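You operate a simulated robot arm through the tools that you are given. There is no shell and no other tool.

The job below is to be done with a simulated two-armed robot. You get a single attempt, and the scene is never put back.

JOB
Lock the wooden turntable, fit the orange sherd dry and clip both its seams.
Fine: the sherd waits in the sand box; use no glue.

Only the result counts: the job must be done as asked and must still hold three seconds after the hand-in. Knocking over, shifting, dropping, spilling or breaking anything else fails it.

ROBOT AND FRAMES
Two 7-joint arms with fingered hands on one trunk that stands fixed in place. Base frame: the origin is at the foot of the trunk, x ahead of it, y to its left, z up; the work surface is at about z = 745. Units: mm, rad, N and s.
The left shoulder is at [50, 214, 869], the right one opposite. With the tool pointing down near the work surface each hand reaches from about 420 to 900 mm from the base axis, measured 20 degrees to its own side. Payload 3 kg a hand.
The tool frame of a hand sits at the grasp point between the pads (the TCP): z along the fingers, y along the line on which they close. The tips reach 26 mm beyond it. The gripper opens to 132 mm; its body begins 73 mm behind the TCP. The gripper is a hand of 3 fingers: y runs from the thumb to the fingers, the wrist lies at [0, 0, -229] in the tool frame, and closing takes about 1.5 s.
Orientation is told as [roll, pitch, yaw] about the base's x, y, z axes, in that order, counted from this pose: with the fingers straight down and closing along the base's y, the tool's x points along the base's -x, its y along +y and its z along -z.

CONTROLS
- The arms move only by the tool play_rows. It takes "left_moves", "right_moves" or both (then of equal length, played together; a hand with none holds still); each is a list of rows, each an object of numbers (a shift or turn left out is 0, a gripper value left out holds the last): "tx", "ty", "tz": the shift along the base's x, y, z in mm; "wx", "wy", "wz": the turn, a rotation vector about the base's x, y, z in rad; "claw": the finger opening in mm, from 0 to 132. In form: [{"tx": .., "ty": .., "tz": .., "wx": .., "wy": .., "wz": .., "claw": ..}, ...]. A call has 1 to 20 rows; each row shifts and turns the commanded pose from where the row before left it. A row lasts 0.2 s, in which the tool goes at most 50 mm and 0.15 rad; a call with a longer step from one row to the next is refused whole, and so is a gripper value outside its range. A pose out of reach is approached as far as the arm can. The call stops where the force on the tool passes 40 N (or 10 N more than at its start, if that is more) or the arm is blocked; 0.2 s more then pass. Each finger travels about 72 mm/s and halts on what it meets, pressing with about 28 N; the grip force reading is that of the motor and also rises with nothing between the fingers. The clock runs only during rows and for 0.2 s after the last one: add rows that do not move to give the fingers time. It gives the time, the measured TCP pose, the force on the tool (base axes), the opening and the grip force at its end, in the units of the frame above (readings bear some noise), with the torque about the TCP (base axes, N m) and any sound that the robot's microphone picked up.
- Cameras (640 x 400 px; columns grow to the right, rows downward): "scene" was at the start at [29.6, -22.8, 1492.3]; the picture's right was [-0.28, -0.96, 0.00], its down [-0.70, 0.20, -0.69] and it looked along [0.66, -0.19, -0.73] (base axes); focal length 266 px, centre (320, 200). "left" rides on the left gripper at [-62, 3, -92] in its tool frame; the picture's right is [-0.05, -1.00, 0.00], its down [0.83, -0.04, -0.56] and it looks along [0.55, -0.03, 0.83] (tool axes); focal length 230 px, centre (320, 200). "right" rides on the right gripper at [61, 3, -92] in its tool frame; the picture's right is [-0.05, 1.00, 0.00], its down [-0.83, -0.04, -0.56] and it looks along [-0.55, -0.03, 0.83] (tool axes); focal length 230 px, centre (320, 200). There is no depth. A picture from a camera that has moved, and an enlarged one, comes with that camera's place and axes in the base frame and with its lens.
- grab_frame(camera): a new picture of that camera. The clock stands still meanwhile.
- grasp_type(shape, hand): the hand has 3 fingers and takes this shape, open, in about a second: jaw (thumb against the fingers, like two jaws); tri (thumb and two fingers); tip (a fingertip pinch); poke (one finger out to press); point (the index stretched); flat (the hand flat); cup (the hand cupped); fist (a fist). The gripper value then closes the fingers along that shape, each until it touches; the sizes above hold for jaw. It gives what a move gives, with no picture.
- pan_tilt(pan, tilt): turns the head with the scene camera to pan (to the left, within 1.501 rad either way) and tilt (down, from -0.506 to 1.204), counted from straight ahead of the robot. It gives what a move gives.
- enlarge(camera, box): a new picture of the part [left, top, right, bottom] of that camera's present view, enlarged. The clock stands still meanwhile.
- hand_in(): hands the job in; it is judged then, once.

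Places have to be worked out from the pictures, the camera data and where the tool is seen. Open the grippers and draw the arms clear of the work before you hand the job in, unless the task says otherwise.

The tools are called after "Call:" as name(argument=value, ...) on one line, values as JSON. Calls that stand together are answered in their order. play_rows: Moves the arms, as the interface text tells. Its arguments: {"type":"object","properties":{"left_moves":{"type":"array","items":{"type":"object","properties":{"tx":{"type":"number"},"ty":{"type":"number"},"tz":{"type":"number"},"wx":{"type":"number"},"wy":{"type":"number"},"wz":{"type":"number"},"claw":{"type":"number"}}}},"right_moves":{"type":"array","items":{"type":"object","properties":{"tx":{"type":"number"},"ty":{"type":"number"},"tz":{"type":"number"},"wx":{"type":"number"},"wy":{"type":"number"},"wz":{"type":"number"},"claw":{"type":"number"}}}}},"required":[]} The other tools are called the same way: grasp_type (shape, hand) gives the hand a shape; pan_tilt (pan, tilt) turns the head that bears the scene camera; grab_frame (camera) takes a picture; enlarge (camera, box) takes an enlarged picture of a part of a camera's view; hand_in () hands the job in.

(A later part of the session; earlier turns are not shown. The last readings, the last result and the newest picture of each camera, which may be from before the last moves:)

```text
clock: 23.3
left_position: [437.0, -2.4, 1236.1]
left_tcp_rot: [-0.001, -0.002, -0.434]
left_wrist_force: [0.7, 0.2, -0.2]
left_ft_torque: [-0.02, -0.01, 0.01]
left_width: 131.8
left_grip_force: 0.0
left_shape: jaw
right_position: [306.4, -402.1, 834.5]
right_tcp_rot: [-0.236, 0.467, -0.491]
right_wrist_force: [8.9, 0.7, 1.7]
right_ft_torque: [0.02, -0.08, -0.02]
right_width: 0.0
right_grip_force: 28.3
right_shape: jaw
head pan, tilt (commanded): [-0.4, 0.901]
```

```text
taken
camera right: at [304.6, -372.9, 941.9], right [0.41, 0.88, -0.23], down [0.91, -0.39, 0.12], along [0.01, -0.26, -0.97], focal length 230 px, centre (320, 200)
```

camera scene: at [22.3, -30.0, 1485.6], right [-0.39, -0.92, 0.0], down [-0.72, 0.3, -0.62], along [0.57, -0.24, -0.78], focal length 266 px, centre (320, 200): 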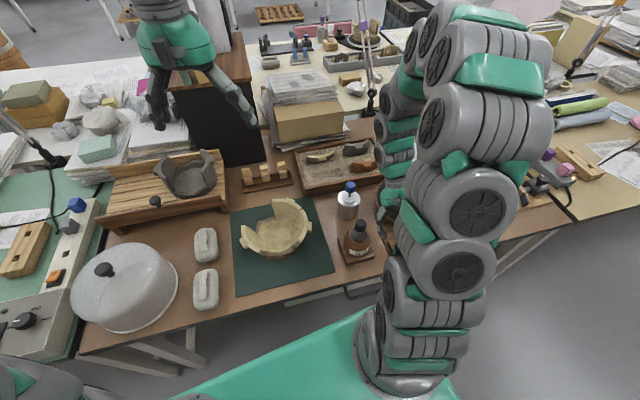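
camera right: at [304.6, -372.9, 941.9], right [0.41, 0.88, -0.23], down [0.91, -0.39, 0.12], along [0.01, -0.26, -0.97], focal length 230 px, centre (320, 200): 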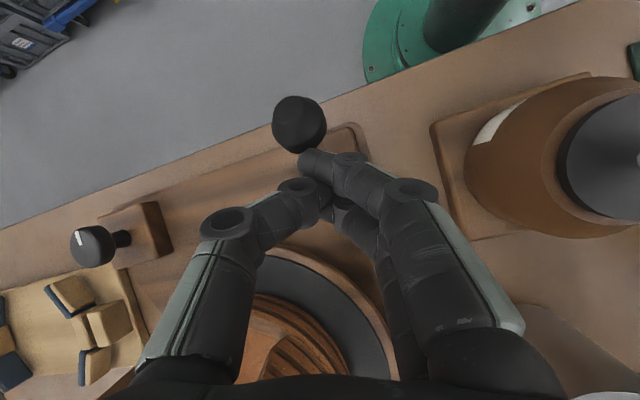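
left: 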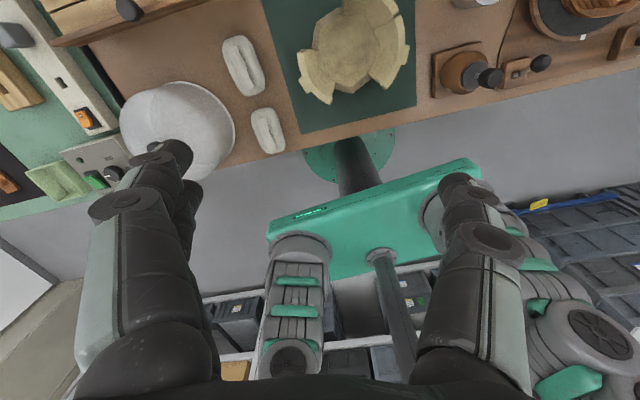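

Under ~9 N the lever still moves (ball now about x=264). I keep pushing to find the end stop.

Call:
play_rows(right_moves=[{"tx": -3, "tz": -1}, {"tx": -3, "tz": -1}, {"tx": -3, "tz": -1}, {"tx": -3, "tz": -1}, {}])

Call:
grab_frame(camera="right")

```text
clock: 23.9
left_position: [436.0, -1.4, 1236.9]
left_tcp_rot: [-0.002, 0.001, -0.433]
left_wrist_force: [-0.5, -0.4, 0.2]
left_ft_torque: [0.03, -0.02, 0.04]
left_width: 132.1
left_grip_force: 0.1
left_shape: jaw
right_position: [304.4, -402.7, 833.2]
right_tcp_rot: [-0.233, 0.456, -0.491]
right_wrist_force: [20.9, 7.0, 11.5]
right_ft_torque: [0.09, 0.09, -0.2]
right_width: 0.0
right_grip_force: 28.0
right_shape: jaw
head pan, tilt (commanded): [-0.4, 0.901]
stopped in row 2 (right hand): the force on the tool passed its limit at 43 N (the readings are from after the stop); the commanded pose is now the measured one
```

```text
taken
camera right: at [302.4, -373.1, 940.8], right [0.41, 0.88, -0.23], down [0.91, -0.39, 0.13], along [0.02, -0.26, -0.96], focal length 230 px, centre (320, 200)
```

right: 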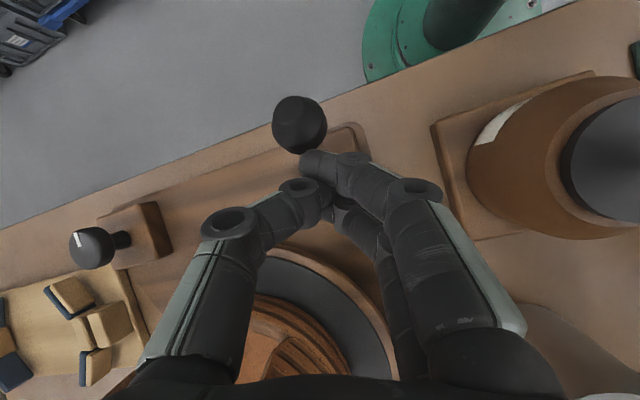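

A hard stop: the lever is fully thrown. I back off and raise the hand to see where the lever rests.

Call:
play_rows(right_moves=[{"tx": 10}, {"tx": 20, "tz": 10}, {"tz": 30}, {"tz": 35, "wy": -0.1}, {"tz": 35, "wy": -0.12}, {"tz": 30, "tx": 20, "wy": -0.12}, {"tz": 30, "tx": 20, "wy": -0.12}, {"claw": 132}])

Call:
grab_frame(camera="right")

Call:
enlarge(camera="right", box=[160, 20, 420, 200])

Call:
enlarge(camera="scene", box=[340, 160, 500, 270])

```text
clock: 25.7
left_position: [436.0, -2.2, 1236.9]
left_tcp_rot: [0.0, 0.002, -0.434]
left_wrist_force: [0.3, 0.2, 0.1]
left_ft_torque: [-0.01, 0.0, 0.01]
left_width: 132.0
left_grip_force: 0.1
left_shape: jaw
right_position: [374.2, -403.8, 1002.4]
right_tcp_rot: [-0.023, 0.045, -0.437]
right_wrist_force: [-0.8, -0.3, -0.2]
right_ft_torque: [-0.02, 0.04, 0.02]
right_width: 131.6
right_grip_force: 0.0
right_shape: jaw
head pan, tilt (commanded): [-0.4, 0.901]
```

```text
taken
camera right: at [325.1, -374.5, 1097.3], right [0.47, 0.88, -0.03], down [0.76, -0.39, 0.52], along [0.45, -0.26, -0.86], focal length 230 px, centre (320, 200)
```

right: 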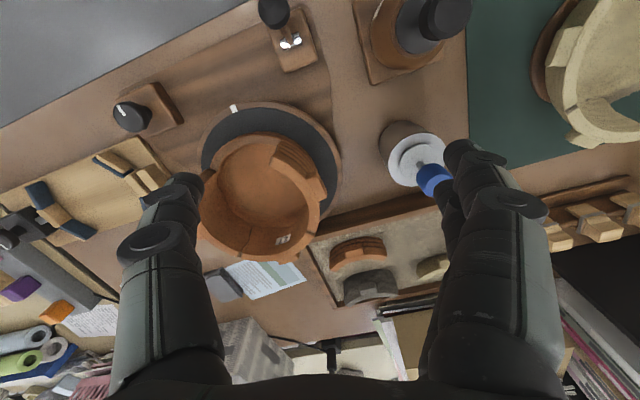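

```text
2.22 times, centred on (290, 110) of right
camera zoom: at [325.1, -374.5, 1097.3], right [0.47, 0.88, -0.03], down [0.76, -0.39, 0.52], along [0.45, -0.26, -0.86], focal length 511 px, centre (387, 400)
```

zoom: 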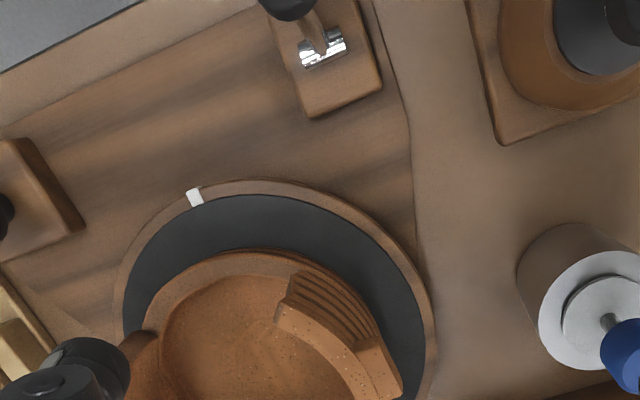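

```text
3.64 times, centred on (420, 215) of scene
camera zoom: at [22.3, -30.0, 1485.6], right [-0.39, -0.92, 0.0], down [-0.72, 0.3, -0.62], along [0.57, -0.24, -0.78], focal length 968 px, centre (-44, 146)
```

zoom: 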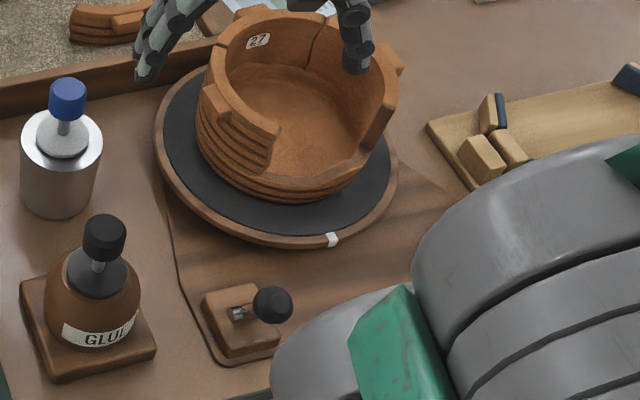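

The lever stays thrown toward the robot with the ball near (266,-402). I want to verify the lock holds: I'll lower closed fingers beside the pot's left lug and nudge it very lightly, watching force against motion.

Call:
play_rows(right_moves=[{"wz": 0.145, "wy": -0.05, "claw": 0}, {"wz": 0.145}, {"wz": 0.145}, {"ty": -6, "tz": -30}, {"ty": -6, "tz": -30}, {"ty": -6, "tz": -30}, {}])

Call:
grab_frame(camera="right")

Call:
enlarge(camera="scene", box=[340, 140, 500, 260])

```text
refused: row 1 steps farther than a row can; nothing moved
```

```text
taken
camera right: at [325.1, -374.5, 1097.3], right [0.47, 0.88, -0.03], down [0.76, -0.39, 0.52], along [0.45, -0.26, -0.86], focal length 230 px, centre (320, 200)
```

right: 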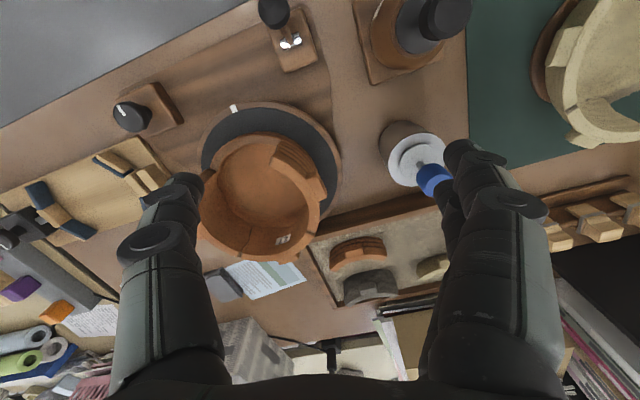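

```text
3.33 times, centred on (420, 200) of scene
camera zoom: at [22.3, -30.0, 1485.6], right [-0.39, -0.92, 0.0], down [-0.72, 0.3, -0.62], along [0.57, -0.24, -0.78], focal length 887 px, centre (-13, 200)
```

zoom: 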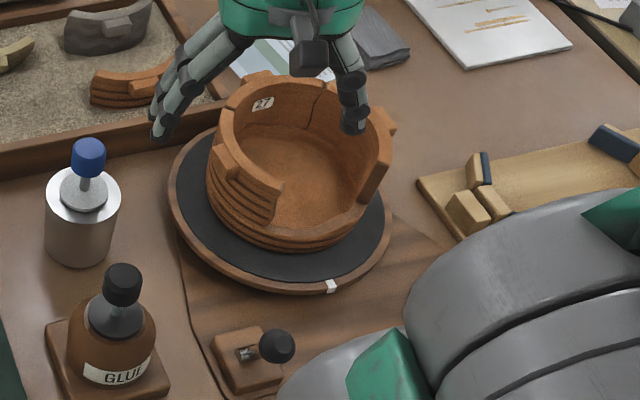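

The first row combined too much turn. I take a sharper look at the pot's gap from this clear view before continuing.

Call:
enlarge(camera="scene", box=[375, 155, 455, 230])

Call:
play_rows(right_moves=[{"wy": -0.05, "claw": 0}, {"wz": 0.145}, {"wz": 0.145}, {"wz": 0.145}, {"ty": -6, "tz": -30}, {"ty": -6, "tz": -30}, {"ty": -6, "tz": -30}, {}])

Call:
grab_frame(camera="right")

Call:
enlarge(camera="scene", box=[340, 140, 500, 260])

```text
5.33 times, centred on (415, 192) of scene
camera zoom: at [22.3, -30.0, 1485.6], right [-0.39, -0.92, 0.0], down [-0.72, 0.3, -0.62], along [0.57, -0.24, -0.78], focal length 1419 px, centre (-187, 240)
```

zoom: 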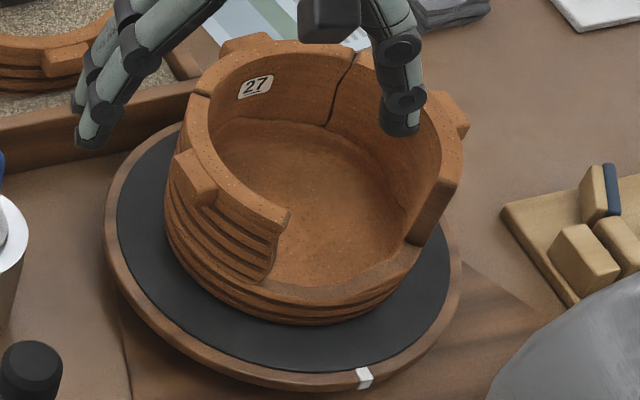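

```text
clock: 27.5
left_position: [435.9, -3.7, 1236.6]
left_tcp_rot: [0.0, 0.0, -0.434]
left_wrist_force: [-0.7, -0.3, 0.0]
left_ft_torque: [0.03, 0.0, 0.01]
left_width: 131.7
left_grip_force: 0.0
left_shape: jaw
right_position: [373.3, -420.8, 913.1]
right_tcp_rot: [-0.004, 0.002, -0.002]
right_wrist_force: [0.2, 0.0, 0.8]
right_ft_torque: [0.02, -0.02, -0.01]
right_width: 0.2
right_grip_force: 28.7
right_shape: jaw
head pan, tilt (commanded): [-0.4, 0.901]
```

```text
taken
camera right: at [311.9, -417.4, 1005.6], right [0.05, 1.0, 0.0], down [0.83, -0.04, 0.55], along [0.55, -0.03, -0.83], focal length 230 px, centre (320, 200)
```

right: 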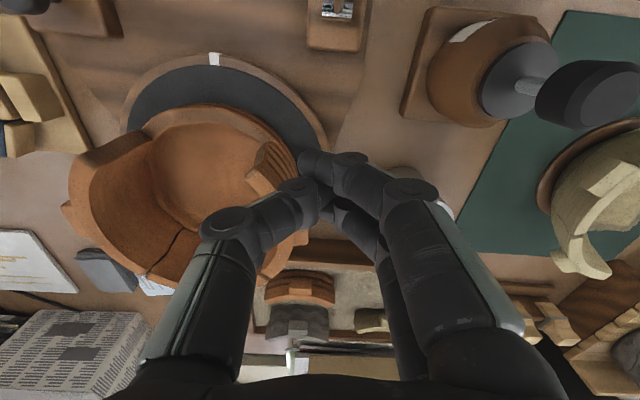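

```text
3.33 times, centred on (420, 200) of scene
camera zoom: at [22.3, -30.0, 1485.6], right [-0.39, -0.92, 0.0], down [-0.72, 0.3, -0.62], along [0.57, -0.24, -0.78], focal length 887 px, centre (-13, 200)
```

zoom: 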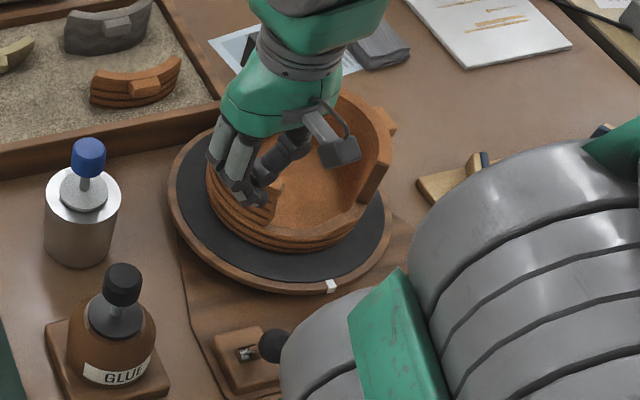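

The pot rim top works out to z≈870, left gap corner near (375,-462) and right near (366,-579). I need a precise plan view, so I raise the hand over the pot and tilt it so the camera looks straight down.

Call:
play_rows(right_moves=[{"tz": 40, "claw": 132}, {"tz": 40}, {"tz": 20, "ty": -20, "wy": 0.14}, {"tx": 8, "ty": -25, "wy": 0.14}, {"tx": 8, "ty": -25, "wy": 0.14}, {"tx": 8, "ty": -24, "wy": 0.14}, {"wy": 0.025}, {}])

Call:
grab_frame(camera="right")

Call:
enlarge(camera="right", box=[230, 110, 410, 290])

```text
clock: 29.3
left_position: [436.5, -2.7, 1236.6]
left_tcp_rot: [-0.001, 0.0, -0.436]
left_wrist_force: [0.3, 0.0, 0.4]
left_ft_torque: [0.03, 0.0, 0.01]
left_width: 131.8
left_grip_force: 0.0
left_shape: jaw
right_position: [398.7, -513.0, 1015.2]
right_tcp_rot: [-0.003, 0.587, -0.002]
right_wrist_force: [0.6, -0.2, 0.3]
right_ft_torque: [-0.01, 0.0, -0.01]
right_width: 131.9
right_grip_force: 0.1
right_shape: jaw
head pan, tilt (commanded): [-0.4, 0.901]
```

```text
taken
camera right: at [398.1, -510.0, 1126.4], right [0.04, 1.0, -0.03], down [1.0, -0.04, 0.0], along [0.0, -0.03, -1.0], focal length 230 px, centre (320, 200)
```

right: 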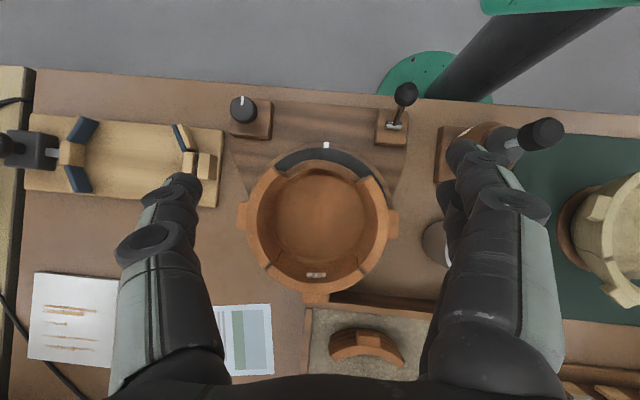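

```text
2.22 times, centred on (320, 200) of right
camera zoom: at [398.1, -510.0, 1126.4], right [0.04, 1.0, -0.03], down [1.0, -0.04, 0.0], along [0.0, -0.03, -1.0], focal length 511 px, centre (320, 200)
```

zoom: 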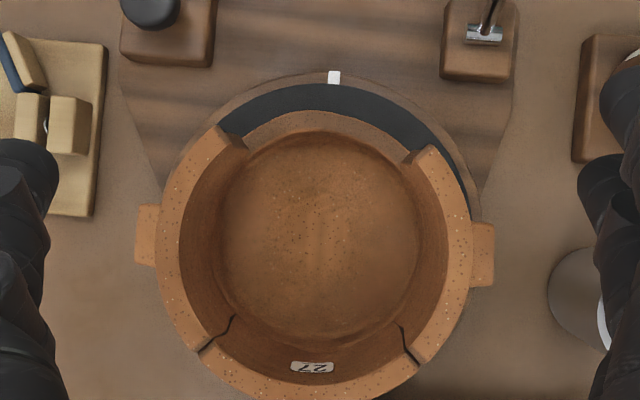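

Excellent plan view: pot centre ≈ (422,-523), outer radius ≈ 79, gap corners at (359,-569) and (374,-462), so the gap centres on ~172° with the seams at about (378,-467) and (364,-565). Now the light lock test: closed fingers lowered just before the left lug's near face (x≈413, y≈-436).

Call:
play_rows(right_moves=[{"ty": 22, "wy": -0.14, "claw": 0}, {"ty": 22, "wy": -0.14}, {"ty": 22, "wy": -0.14}, {"ty": 19, "wy": -0.14}, {"tx": -14, "wy": -0.027, "tz": -30}, {"tz": -40}, {"tz": -40}, {"tz": -20}, {}])

Call:
grab_frame(camera="right")

```text
clock: 31.3
left_position: [436.4, -2.7, 1235.9]
left_tcp_rot: [-0.001, 0.001, -0.435]
left_wrist_force: [0.4, -0.1, 0.6]
left_ft_torque: [-0.02, 0.0, 0.0]
left_width: 131.7
left_grip_force: 0.1
left_shape: jaw
right_position: [385.0, -428.0, 883.9]
right_tcp_rot: [-0.001, -0.001, -0.002]
right_wrist_force: [-0.5, 1.2, 0.3]
right_ft_torque: [0.02, 0.02, -0.02]
right_width: 0.1
right_grip_force: 27.8
right_shape: jaw
head pan, tilt (commanded): [-0.4, 0.901]
```

```text
taken
camera right: at [323.2, -424.2, 976.1], right [0.05, 1.0, 0.0], down [0.83, -0.04, 0.56], along [0.56, -0.03, -0.83], focal length 230 px, centre (320, 200)
```

right: 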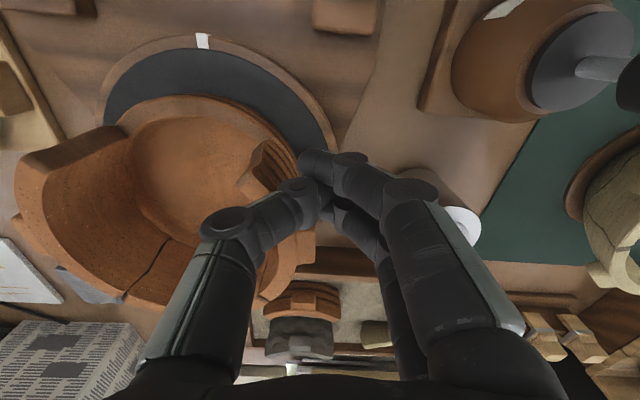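

The tips are level with the lug, just outside the rim. I shift 3 mm outward and creep +x in small steps, watching for contact.

Call:
play_rows(right_moves=[{"ty": 3}, {"tx": 2}, {"tx": 2}, {"tx": 2}, {}])

Call:
play_rows(right_moves=[{"tx": 1.5}, {"tx": 1.5}, {}])

```text
clock: 32.5
left_position: [437.1, -2.5, 1235.4]
left_tcp_rot: [0.0, 0.0, -0.435]
left_wrist_force: [0.7, -0.4, 0.4]
left_ft_torque: [-0.02, -0.01, -0.01]
left_width: 131.8
left_grip_force: 0.2
left_shape: jaw
right_position: [389.0, -426.4, 883.7]
right_tcp_rot: [0.001, 0.0, 0.0]
right_wrist_force: [-0.2, 0.5, -0.6]
right_ft_torque: [0.0, 0.01, -0.01]
right_width: 0.0
right_grip_force: 27.7
right_shape: jaw
head pan, tilt (commanded): [-0.4, 0.901]
```

```text
clock: 33.3
left_position: [435.8, -2.9, 1235.9]
left_tcp_rot: [-0.001, -0.001, -0.433]
left_wrist_force: [0.9, -0.7, 0.2]
left_ft_torque: [0.0, -0.02, 0.0]
left_width: 131.9
left_grip_force: 0.0
left_shape: jaw
right_position: [391.9, -427.3, 884.3]
right_tcp_rot: [-0.002, 0.0, 0.0]
right_wrist_force: [0.6, 0.1, 0.9]
right_ft_torque: [-0.03, -0.01, 0.01]
right_width: 0.1
right_grip_force: 28.2
right_shape: jaw
head pan, tilt (commanded): [-0.4, 0.901]
```

Call:
enlarge(camera="right", box=[230, 130, 390, 290])

Call:
play_rows(right_moves=[{"tx": 1.5}, {"tx": 1.5}, {"tx": 1}, {}])

```text
2.50 times, centred on (310, 210) of right
camera zoom: at [331.0, -423.4, 975.8], right [0.05, 1.0, 0.0], down [0.83, -0.04, 0.56], along [0.55, -0.03, -0.83], focal length 575 px, centre (345, 175)
```

zoom: 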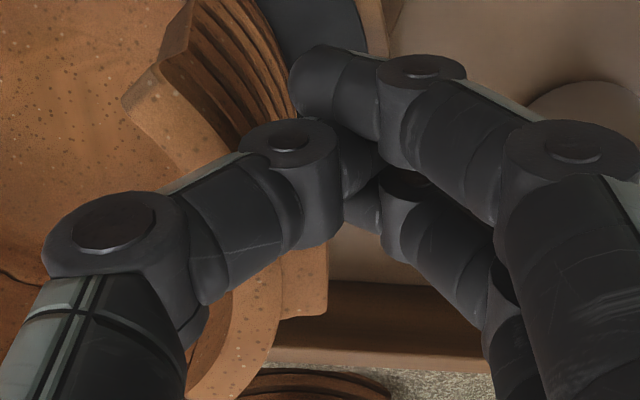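

```text
clock: 34.3
left_position: [436.3, -3.0, 1236.1]
left_tcp_rot: [0.0, 0.0, -0.436]
left_wrist_force: [0.3, -0.6, -0.2]
left_ft_torque: [-0.01, -0.01, -0.03]
left_width: 131.9
left_grip_force: 0.0
left_shape: jaw
right_position: [394.9, -426.6, 883.5]
right_tcp_rot: [-0.004, -0.001, 0.001]
right_wrist_force: [-1.6, 0.3, -0.2]
right_ft_torque: [0.03, 0.02, 0.03]
right_width: 0.0
right_grip_force: 28.0
right_shape: jaw
head pan, tilt (commanded): [-0.4, 0.901]
```

A hint of contact (-1.6 N). I continue in 1 mm steps.

Call:
play_rows(right_moves=[{"tx": 1}, {}])

Call:
play_rows(right_moves=[{"tx": 1}, {}])

Call:
enlarge(camera="right", box=[80, 20, 390, 230])

```text
clock: 34.9
left_position: [434.8, -2.5, 1236.3]
left_tcp_rot: [0.0, 0.0, -0.436]
left_wrist_force: [0.9, 0.2, -0.2]
left_ft_torque: [0.0, -0.02, 0.01]
left_width: 131.9
left_grip_force: 0.2
left_shape: jaw
right_position: [397.9, -426.4, 883.9]
right_tcp_rot: [-0.003, 0.001, 0.0]
right_wrist_force: [-2.4, 0.9, 0.9]
right_ft_torque: [-0.01, 0.06, -0.01]
right_width: 0.0
right_grip_force: 27.7
right_shape: jaw
head pan, tilt (commanded): [-0.4, 0.901]
```

```text
clock: 35.5
left_position: [436.3, -3.1, 1236.4]
left_tcp_rot: [-0.001, 0.001, -0.434]
left_wrist_force: [-0.1, -1.3, 0.3]
left_ft_torque: [-0.05, 0.02, 0.02]
left_width: 132.1
left_grip_force: 0.1
left_shape: jaw
right_position: [398.6, -426.7, 883.8]
right_tcp_rot: [-0.002, 0.0, 0.001]
right_wrist_force: [-2.9, 1.8, 0.7]
right_ft_torque: [0.02, 0.02, 0.0]
right_width: 0.0
right_grip_force: 28.4
right_shape: jaw
head pan, tilt (commanded): [-0.4, 0.901]
```

```text
1.90 times, centred on (235, 125) of right
camera zoom: at [337.0, -423.2, 975.8], right [0.05, 1.0, 0.0], down [0.83, -0.04, 0.56], along [0.55, -0.03, -0.83], focal length 438 px, centre (482, 343)
```

zoom: 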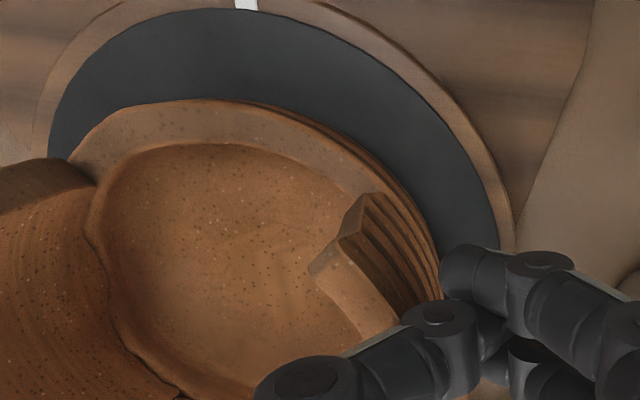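

The force is rising only slowly (≈0.5 N/mm), so I must see whether the table is moving. I push 2 mm more and check the force and the index mark.

Call:
enlarge(camera="right", box=[140, 0, 300, 90])

Call:
play_rows(right_moves=[{"tx": 1}, {"tx": 1}, {}])

Call:
enlarge(camera="right", box=[140, 0, 300, 90])

```text
4.00 times, centred on (220, 45) of right
camera zoom: at [337.0, -423.2, 975.8], right [0.05, 1.0, 0.0], down [0.83, -0.04, 0.56], along [0.55, -0.03, -0.83], focal length 920 px, centre (720, 820)
```

zoom: 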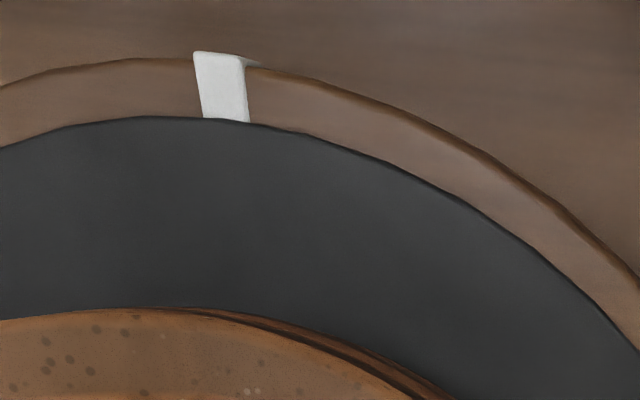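

```text
clock: 36.3
left_position: [435.7, -2.2, 1237.1]
left_tcp_rot: [-0.001, 0.0, -0.434]
left_wrist_force: [-0.7, 0.4, -0.2]
left_ft_torque: [0.01, 0.02, -0.01]
left_width: 132.0
left_grip_force: 0.0
left_shape: jaw
right_position: [399.4, -426.3, 883.1]
right_tcp_rot: [-0.002, -0.001, 0.001]
right_wrist_force: [-4.6, 2.9, 1.2]
right_ft_torque: [0.02, 0.05, 0.01]
right_width: 0.1
right_grip_force: 28.3
right_shape: jaw
head pan, tilt (commanded): [-0.4, 0.901]
```

```text
4.00 times, centred on (220, 45) of right
camera zoom: at [338.6, -423.0, 975.2], right [0.05, 1.0, 0.0], down [0.83, -0.04, 0.56], along [0.55, -0.03, -0.83], focal length 920 px, centre (720, 820)
```

zoom: 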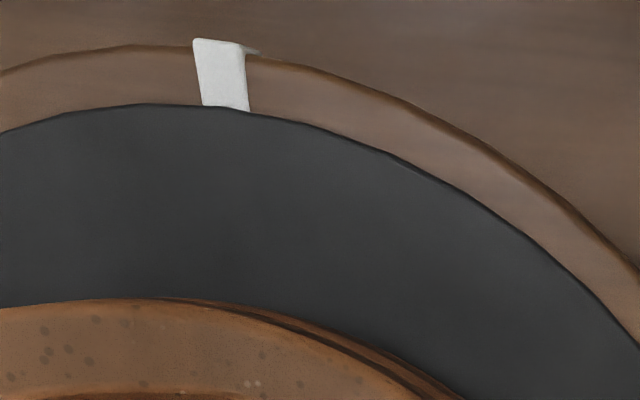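

The index mark and pot did not move while force rose to 4.6 N, so the table is locked. I back off, lift, and go look down on the sand box.

Call:
play_rows(right_moves=[{"tx": -6}, {"tx": -6, "ty": 4}, {"tz": 40}, {"tz": 45}, {"tz": 30, "tx": 30, "claw": 132}, {"tx": 45, "wy": 0.12}, {"tx": 45, "ty": -10, "wy": 0.12}, {"tx": 45, "ty": -15, "wy": 0.12}, {"tx": 35, "ty": -15}, {}])

Call:
grab_frame(camera="right")

Call:
enlarge(camera="scene", box=[340, 140, 500, 260])

```text
clock: 38.5
left_position: [435.9, -2.4, 1235.2]
left_tcp_rot: [0.0, 0.0, -0.435]
left_wrist_force: [-0.1, 0.2, -0.2]
left_ft_torque: [-0.03, 0.0, -0.02]
left_width: 131.8
left_grip_force: 0.0
left_shape: jaw
right_position: [587.1, -463.4, 996.9]
right_tcp_rot: [-0.001, 0.361, 0.002]
right_wrist_force: [0.2, -0.6, 0.0]
right_ft_torque: [0.01, 0.0, 0.01]
right_width: 131.9
right_grip_force: 0.0
right_shape: jaw
head pan, tilt (commanded): [-0.4, 0.901]
```

```text
taken
camera right: at [562.1, -459.8, 1104.7], right [0.05, 1.0, -0.02], down [0.97, -0.04, 0.23], along [0.23, -0.03, -0.97], focal length 230 px, centre (320, 200)
```

right: 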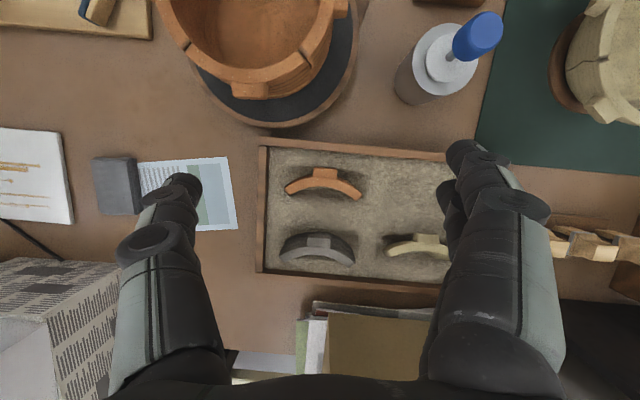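

```text
3.33 times, centred on (420, 200) of scene
camera zoom: at [22.4, -30.0, 1485.6], right [-0.39, -0.92, 0.0], down [-0.72, 0.3, -0.62], along [0.57, -0.24, -0.78], focal length 887 px, centre (-13, 200)
```

zoom: 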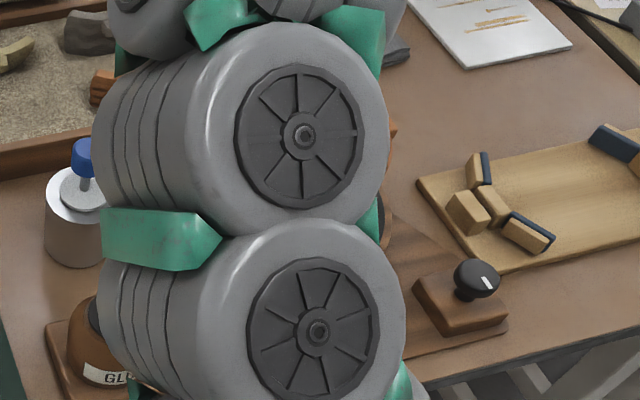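

Call:
enlarge(camera="right", box=[255, 130, 415, 280])

Call:
enlarge(camera="right", box=[275, 155, 375, 215])

```text
2.67 times, centred on (335, 205) of right
camera zoom: at [562.1, -459.8, 1104.7], right [0.05, 1.0, -0.02], down [0.97, -0.04, 0.23], along [0.23, -0.03, -0.97], focal length 614 px, centre (280, 187)
```

zoom: 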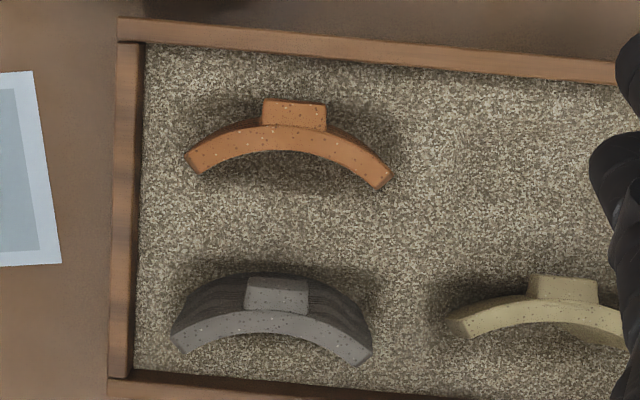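

```text
6.40 times, centred on (325, 185) of right
camera zoom: at [562.1, -459.8, 1104.7], right [0.05, 1.0, -0.02], down [0.97, -0.04, 0.23], along [0.23, -0.03, -0.97], focal length 1472 px, centre (288, 296)
```

zoom: 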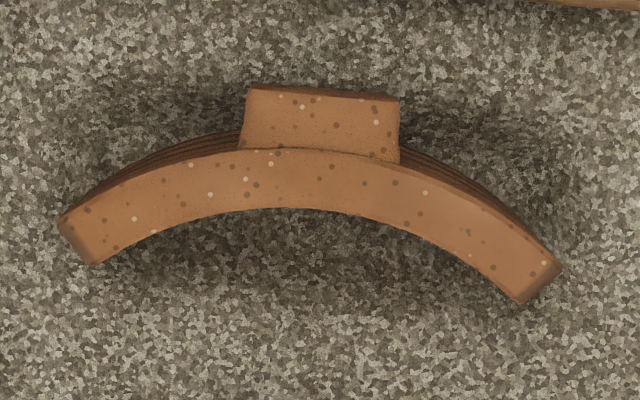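

Nice plan view: the sherd's outer chord centre is near (624,-464) with top z≈800, and its orientation (172.8°) already matches the gap (172.2°). I turn the hand to yaw ≈ -1.70 so the fingers close radially across the lug and the inner face.

Call:
play_rows(right_moves=[{"wy": -0.12}, {"wy": -0.12}, {"wy": -0.12}, {"wz": -0.142, "tx": 7}, {"wz": -0.142, "tx": 7}, {"wz": -0.142}, {"wz": -0.142}, {"wz": -0.142}, {"wz": -0.142}, {"wz": -0.142}, {"wz": -0.142}, {"wz": -0.142}, {"wz": -0.142}, {"wz": -0.142}, {"wz": -0.14}, {}])

Call:
grab_frame(camera="right")

Call:
grab_frame(camera="scene")

```text
clock: 41.9
left_position: [436.9, -2.8, 1236.7]
left_tcp_rot: [0.0, 0.0, -0.436]
left_wrist_force: [0.6, -0.1, 0.1]
left_ft_torque: [-0.02, -0.03, 0.01]
left_width: 131.9
left_grip_force: 0.0
left_shape: jaw
right_position: [601.3, -462.4, 1000.0]
right_tcp_rot: [-0.001, 0.0, -1.706]
right_wrist_force: [-0.8, -0.6, 0.2]
right_ft_torque: [0.0, 0.0, 0.0]
right_width: 131.8
right_grip_force: 0.2
right_shape: jaw
head pan, tilt (commanded): [-0.4, 0.901]
```

```text
taken
camera right: at [613.5, -402.0, 1091.0], right [0.98, -0.19, 0.0], down [-0.15, -0.82, 0.56], along [-0.1, -0.55, -0.83], focal length 230 px, centre (320, 200)
```

right: 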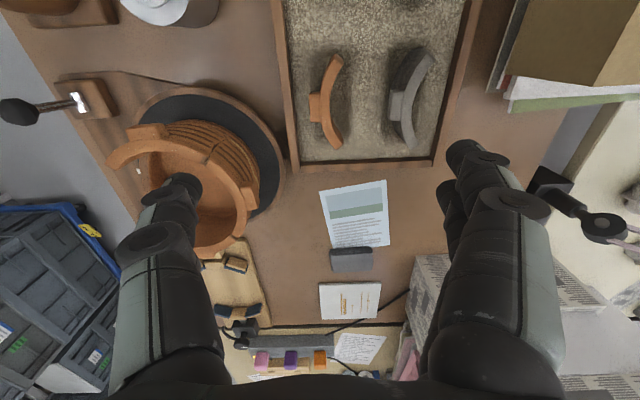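

```text
taken
camera scene: at [22.3, -30.0, 1485.6], right [-0.39, -0.92, 0.0], down [-0.72, 0.3, -0.62], along [0.57, -0.24, -0.78], focal length 266 px, centre (320, 200)
```

scene: 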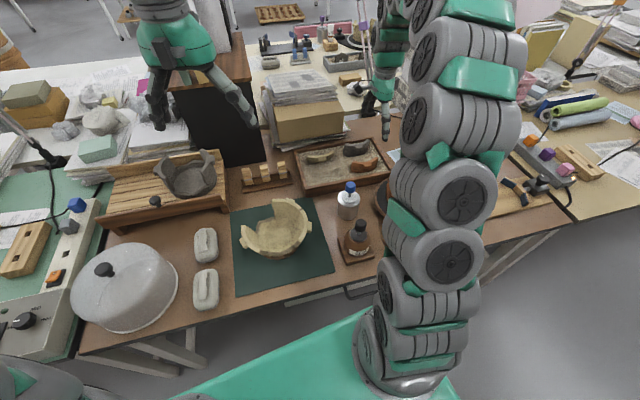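

Yaw reached. I zoom on the sherd from this side to refine its height and position.

Call:
enlarge(camera="right", box=[280, 40, 380, 170])

```text
3.08 times, centred on (330, 105) of right
camera zoom: at [613.5, -402.0, 1091.0], right [0.98, -0.19, 0.0], down [-0.15, -0.82, 0.56], along [-0.1, -0.55, -0.83], focal length 708 px, centre (289, 492)
```

zoom: 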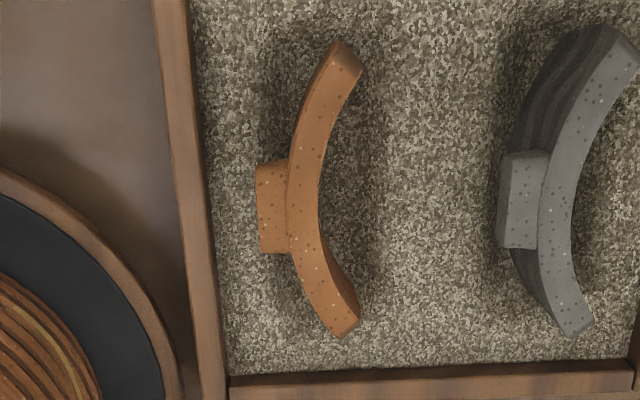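

I place the sherd's lug outer face at x≈588 and the sherd top at z≈805; the box wall inner face is x≈565, so I narrow the fingers to about 46 mm and descend part way, then check.

Call:
play_rows(right_moves=[{"tx": 2, "claw": 46, "tz": -30}, {"tz": -35}, {"tz": -35}, {"tz": -30}, {"tz": -15}, {}])

Call:
grab_frame(camera="right")

Call:
enlarge(camera="scene", box=[290, 90, 430, 220])

```text
clock: 43.3
left_position: [436.5, -2.2, 1236.3]
left_tcp_rot: [0.0, 0.002, -0.435]
left_wrist_force: [0.7, -0.9, -0.2]
left_ft_torque: [-0.03, 0.02, -0.01]
left_width: 131.8
left_grip_force: 0.1
left_shape: jaw
right_position: [603.8, -462.4, 855.2]
right_tcp_rot: [-0.002, 0.001, -1.703]
right_wrist_force: [-0.5, 0.0, 0.1]
right_ft_torque: [0.01, 0.02, -0.03]
right_width: 46.3
right_grip_force: 0.0
right_shape: jaw
head pan, tilt (commanded): [-0.4, 0.901]
```

```text
taken
camera right: at [615.2, -401.5, 946.1], right [0.98, -0.18, 0.0], down [-0.15, -0.82, 0.56], along [-0.1, -0.55, -0.83], focal length 230 px, centre (320, 200)
```

right: 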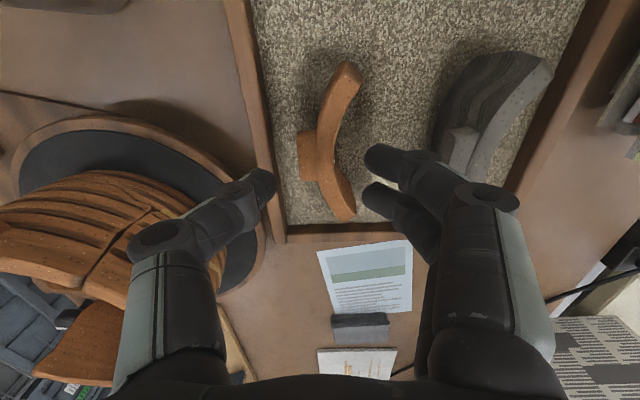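

```text
3.08 times, centred on (360, 155) of scene
camera zoom: at [22.3, -30.0, 1485.6], right [-0.39, -0.92, 0.0], down [-0.72, 0.3, -0.62], along [0.57, -0.24, -0.78], focal length 819 px, centre (197, 338)
```

zoom: 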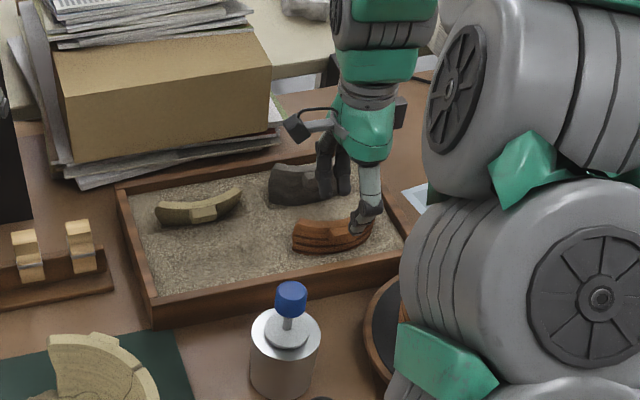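

The sherd top is at z≈806 and lies centred between thumb and fingers. I narrow to 40 mm and descend further.

Call:
play_rows(right_moves=[{"claw": 40, "tz": -10}, {"tz": -12}, {}])

Call:
grab_frame(camera="right")

Call:
enlarge(camera="scene", box=[330, 130, 400, 190])

```text
clock: 44.1
left_position: [435.3, -2.9, 1235.5]
left_tcp_rot: [0.001, 0.0, -0.435]
left_wrist_force: [-0.1, 0.2, 0.0]
left_ft_torque: [0.02, 0.01, 0.0]
left_width: 132.0
left_grip_force: 0.1
left_shape: jaw
right_position: [603.4, -462.3, 832.6]
right_tcp_rot: [-0.002, -0.001, -1.704]
right_wrist_force: [-0.8, -0.8, -0.5]
right_ft_torque: [0.0, -0.01, 0.01]
right_width: 40.3
right_grip_force: 0.0
right_shape: jaw
head pan, tilt (commanded): [-0.4, 0.901]
```

```text
taken
camera right: at [615.4, -401.8, 924.3], right [0.98, -0.18, 0.0], down [-0.15, -0.82, 0.56], along [-0.1, -0.55, -0.83], focal length 230 px, centre (320, 200)
```

right: 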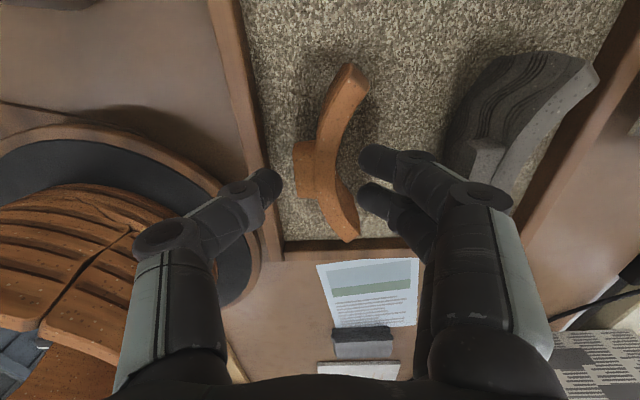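

```text
6.67 times, centred on (365, 160) of scene
camera zoom: at [22.3, -30.0, 1485.6], right [-0.39, -0.92, 0.0], down [-0.72, 0.3, -0.62], along [0.57, -0.24, -0.78], focal length 1774 px, centre (20, 467)
```

zoom: 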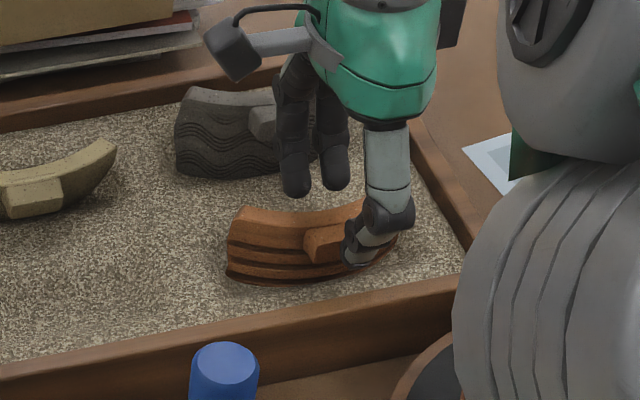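

The lug centre reads about y=-457, so I shift 4 mm and descend the last ~19 mm to bring the tips beside the lug.

Call:
play_rows(right_moves=[{"ty": 4}, {"tz": -7}, {"tz": -6}, {"tz": -6}, {}])

Call:
grab_frame(camera="right")

Call:
enlarge(camera="scene", box=[330, 130, 400, 190])

```text
clock: 45.3
left_position: [436.1, -2.1, 1235.7]
left_tcp_rot: [0.001, 0.0, -0.435]
left_wrist_force: [-1.1, 0.1, -0.2]
left_ft_torque: [-0.02, -0.01, 0.02]
left_width: 132.1
left_grip_force: 0.0
left_shape: jaw
right_position: [603.6, -459.1, 813.1]
right_tcp_rot: [-0.002, 0.002, -1.705]
right_wrist_force: [-0.2, -0.6, 0.1]
right_ft_torque: [0.02, 0.01, -0.01]
right_width: 40.3
right_grip_force: 0.0
right_shape: jaw
head pan, tilt (commanded): [-0.4, 0.901]
```

```text
taken
camera right: at [615.6, -398.3, 905.4], right [0.98, -0.18, 0.0], down [-0.15, -0.82, 0.56], along [-0.1, -0.55, -0.83], focal length 230 px, centre (320, 200)
```

right: 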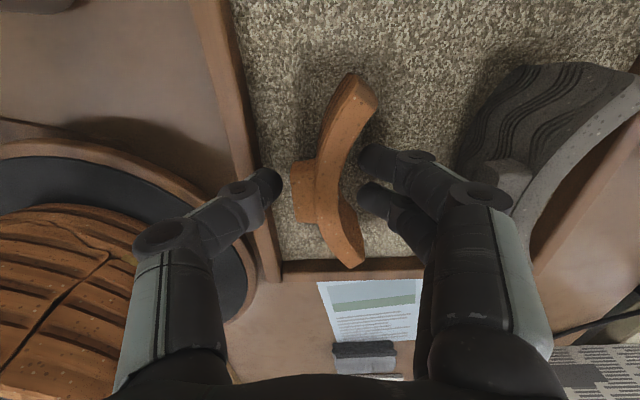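

```text
6.67 times, centred on (365, 160) of scene
camera zoom: at [22.3, -30.0, 1485.6], right [-0.39, -0.92, 0.0], down [-0.72, 0.3, -0.62], along [0.57, -0.24, -0.78], focal length 1774 px, centre (20, 467)
```

zoom: 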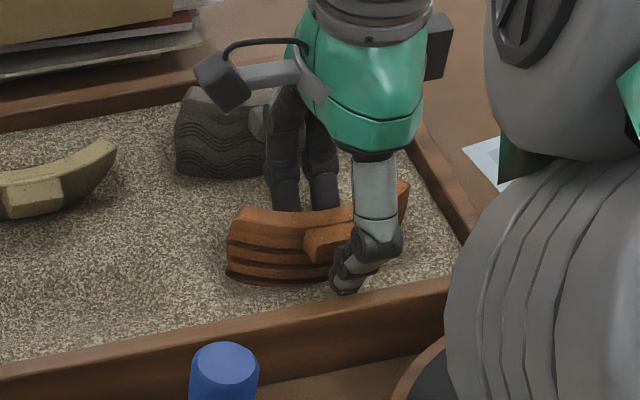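

Everything lines up: thumb ~10 mm in front of the lug, fingers just behind the inner face. I close on the sherd.

Call:
play_rows(right_moves=[{"tx": 2}, {"claw": 15}, {}, {}, {}, {"claw": 10}, {}, {}])

Call:
grab_frame(camera="right")

Call:
enlarge(camera="scene", box=[330, 130, 400, 190])

```text
clock: 47.1
left_position: [436.9, -2.5, 1236.9]
left_tcp_rot: [-0.001, 0.001, -0.433]
left_wrist_force: [-0.5, -0.1, -1.4]
left_ft_torque: [0.01, 0.01, 0.03]
left_width: 132.0
left_grip_force: 0.0
left_shape: jaw
right_position: [605.2, -458.6, 813.0]
right_tcp_rot: [-0.001, 0.001, -1.703]
right_wrist_force: [0.5, -0.3, -0.8]
right_ft_torque: [-0.01, -0.06, 0.0]
right_width: 19.0
right_grip_force: 28.0
right_shape: jaw
head pan, tilt (commanded): [-0.4, 0.901]
```

```text
taken
camera right: at [617.4, -398.1, 904.8], right [0.98, -0.18, 0.0], down [-0.15, -0.82, 0.56], along [-0.1, -0.55, -0.83], focal length 230 px, centre (320, 200)
```

right: 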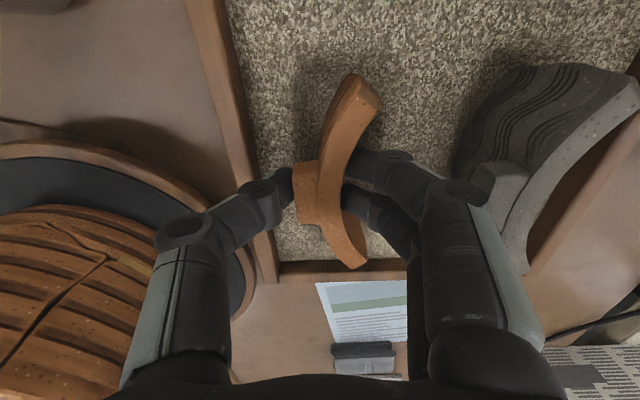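

```text
6.67 times, centred on (365, 160) of scene
camera zoom: at [22.4, -30.0, 1485.6], right [-0.39, -0.92, 0.0], down [-0.72, 0.3, -0.62], along [0.57, -0.24, -0.78], focal length 1774 px, centre (20, 467)
```

zoom: 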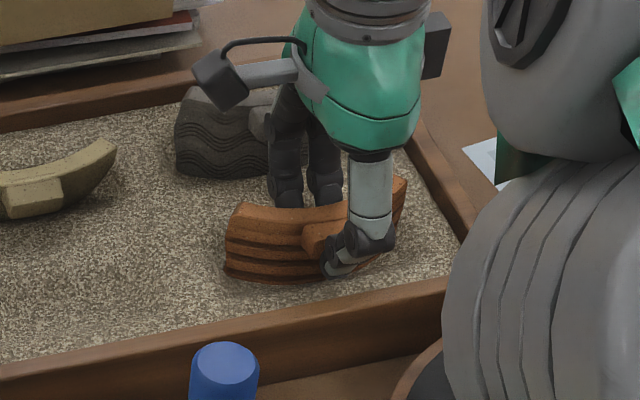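

Grip is solid (19 mm, 28 N). I lift slowly and watch the sherd.

Call:
play_rows(right_moves=[{"tz": 3}, {"tz": 4}, {"tz": 6}, {"tz": 10}, {"tz": 15}, {"tz": 20}, {"tz": 25}, {}])

Call:
grab_frame(camera="right")

Call:
enlarge(camera="scene", box=[310, 90, 410, 190])

```text
clock: 48.9
left_position: [435.6, -3.3, 1236.1]
left_tcp_rot: [0.0, 0.001, -0.435]
left_wrist_force: [-0.3, -0.2, -0.4]
left_ft_torque: [0.02, 0.02, -0.04]
left_width: 131.9
left_grip_force: 0.1
left_shape: jaw
right_position: [604.5, -458.9, 893.7]
right_tcp_rot: [-0.001, -0.001, -1.703]
right_wrist_force: [1.2, 0.2, -1.7]
right_ft_torque: [-0.03, 0.03, 0.01]
right_width: 19.0
right_grip_force: 28.1
right_shape: jaw
head pan, tilt (commanded): [-0.4, 0.901]
```

```text
taken
camera right: at [617.6, -397.9, 986.8], right [0.98, -0.18, 0.0], down [-0.15, -0.82, 0.56], along [-0.1, -0.55, -0.83], focal length 230 px, centre (320, 200)
```

right: 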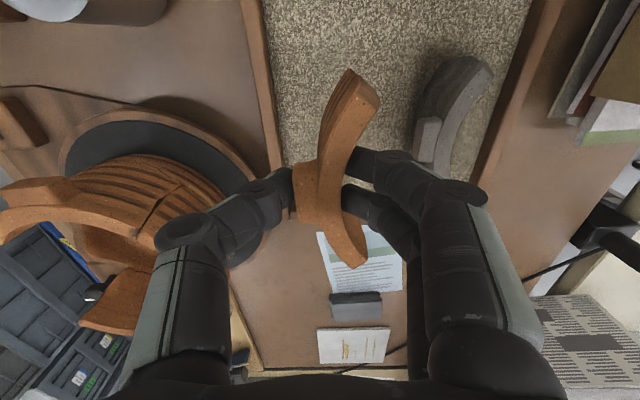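

```text
4.00 times, centred on (360, 140) of scene
camera zoom: at [22.4, -30.0, 1485.6], right [-0.39, -0.92, 0.0], down [-0.72, 0.3, -0.62], along [0.57, -0.24, -0.78], focal length 1064 px, centre (160, 440)
```

zoom: 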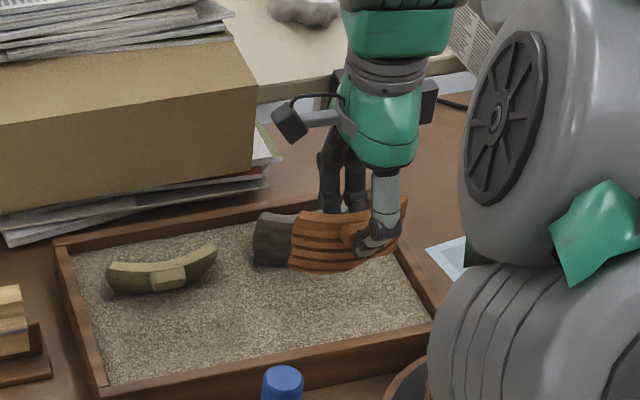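

The sherd is lifted and stable. I zoom in on it in the hand to measure its pose relative to the tool.

Call:
enlarge(camera="right", box=[260, 50, 420, 290])

Call:
enlarge(camera="scene", box=[370, 130, 420, 165])

```text
1.67 times, centred on (340, 170) of right
camera zoom: at [617.6, -397.9, 986.8], right [0.98, -0.18, 0.0], down [-0.15, -0.82, 0.56], along [-0.1, -0.55, -0.83], focal length 384 px, centre (287, 250)
```

zoom: 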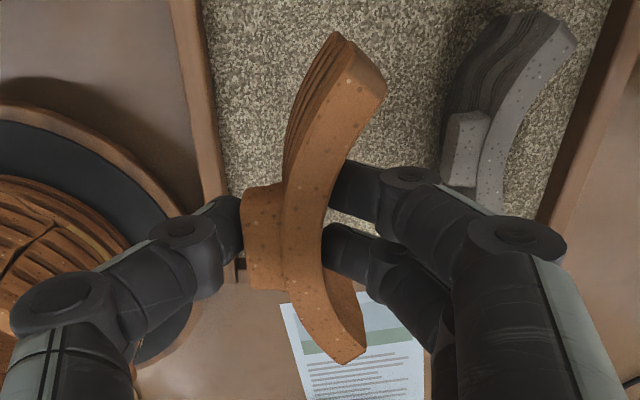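

```text
11.43 times, centred on (395, 148) of scene
camera zoom: at [22.4, -30.0, 1485.6], right [-0.39, -0.92, 0.0], down [-0.72, 0.3, -0.62], along [0.57, -0.24, -0.78], focal length 3041 px, centre (-537, 800)
```

zoom: 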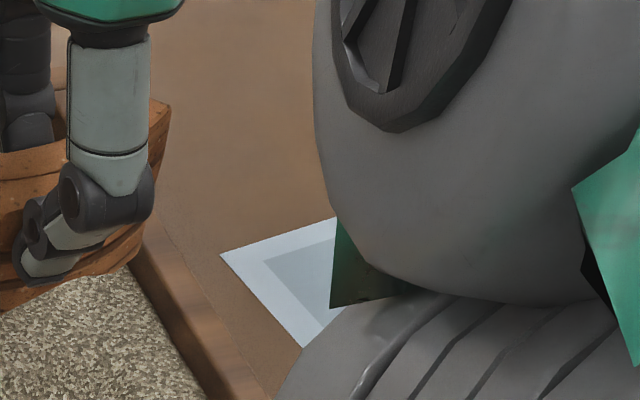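

In the tool frame the sherd's chord is aligned with tool x (ends at x=+50/-57, y=17). The target TCP for the gap works out to about (349,-509), z≈877 seated. I raise and carry it above the pot at a safe height.

Call:
play_rows(right_moves=[{"tz": 33}, {"tz": 33}, {"tx": -30, "ty": -6}, {"tx": -38, "ty": -8}, {"tx": -38, "ty": -8}, {"tx": -38, "ty": -8}, {"tx": -38, "ty": -8}, {"tx": -38, "ty": -7}, {"tx": -35.5, "ty": -5.5}, {}, {}])

Call:
grab_frame(camera="right")

Call:
grab_frame(camera="scene")

```text
clock: 51.3
left_position: [437.0, -2.8, 1236.8]
left_tcp_rot: [0.0, -0.001, -0.434]
left_wrist_force: [0.3, -0.3, 0.6]
left_ft_torque: [0.04, -0.01, 0.01]
left_width: 131.8
left_grip_force: 0.1
left_shape: jaw
right_position: [351.0, -509.3, 961.6]
right_tcp_rot: [-0.003, 0.001, -1.705]
right_wrist_force: [-0.1, 0.2, -1.0]
right_ft_torque: [0.0, 0.03, -0.01]
right_width: 18.9
right_grip_force: 28.1
right_shape: jaw
head pan, tilt (commanded): [-0.4, 0.901]
```

```text
taken
camera right: at [363.2, -447.9, 1054.2], right [0.98, -0.18, 0.0], down [-0.15, -0.82, 0.56], along [-0.1, -0.55, -0.83], focal length 230 px, centre (320, 200)
```

right: 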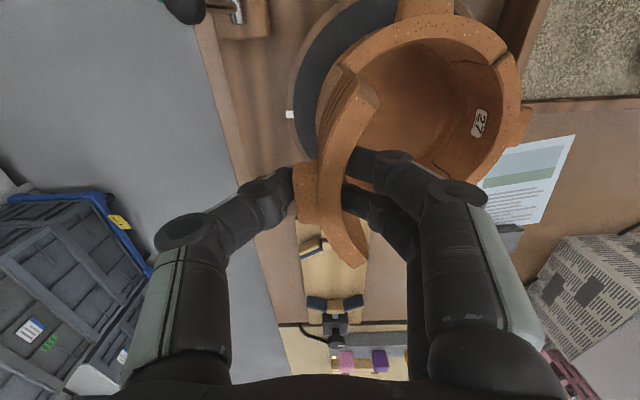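

```text
taken
camera scene: at [22.3, -30.0, 1485.6], right [-0.39, -0.92, 0.0], down [-0.72, 0.3, -0.62], along [0.57, -0.24, -0.78], focal length 266 px, centre (320, 200)
```

scene: 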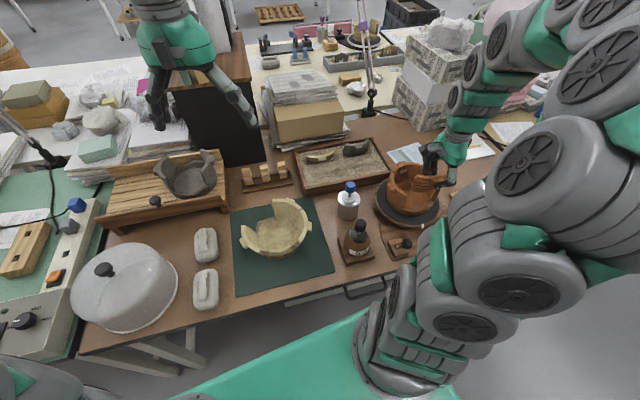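

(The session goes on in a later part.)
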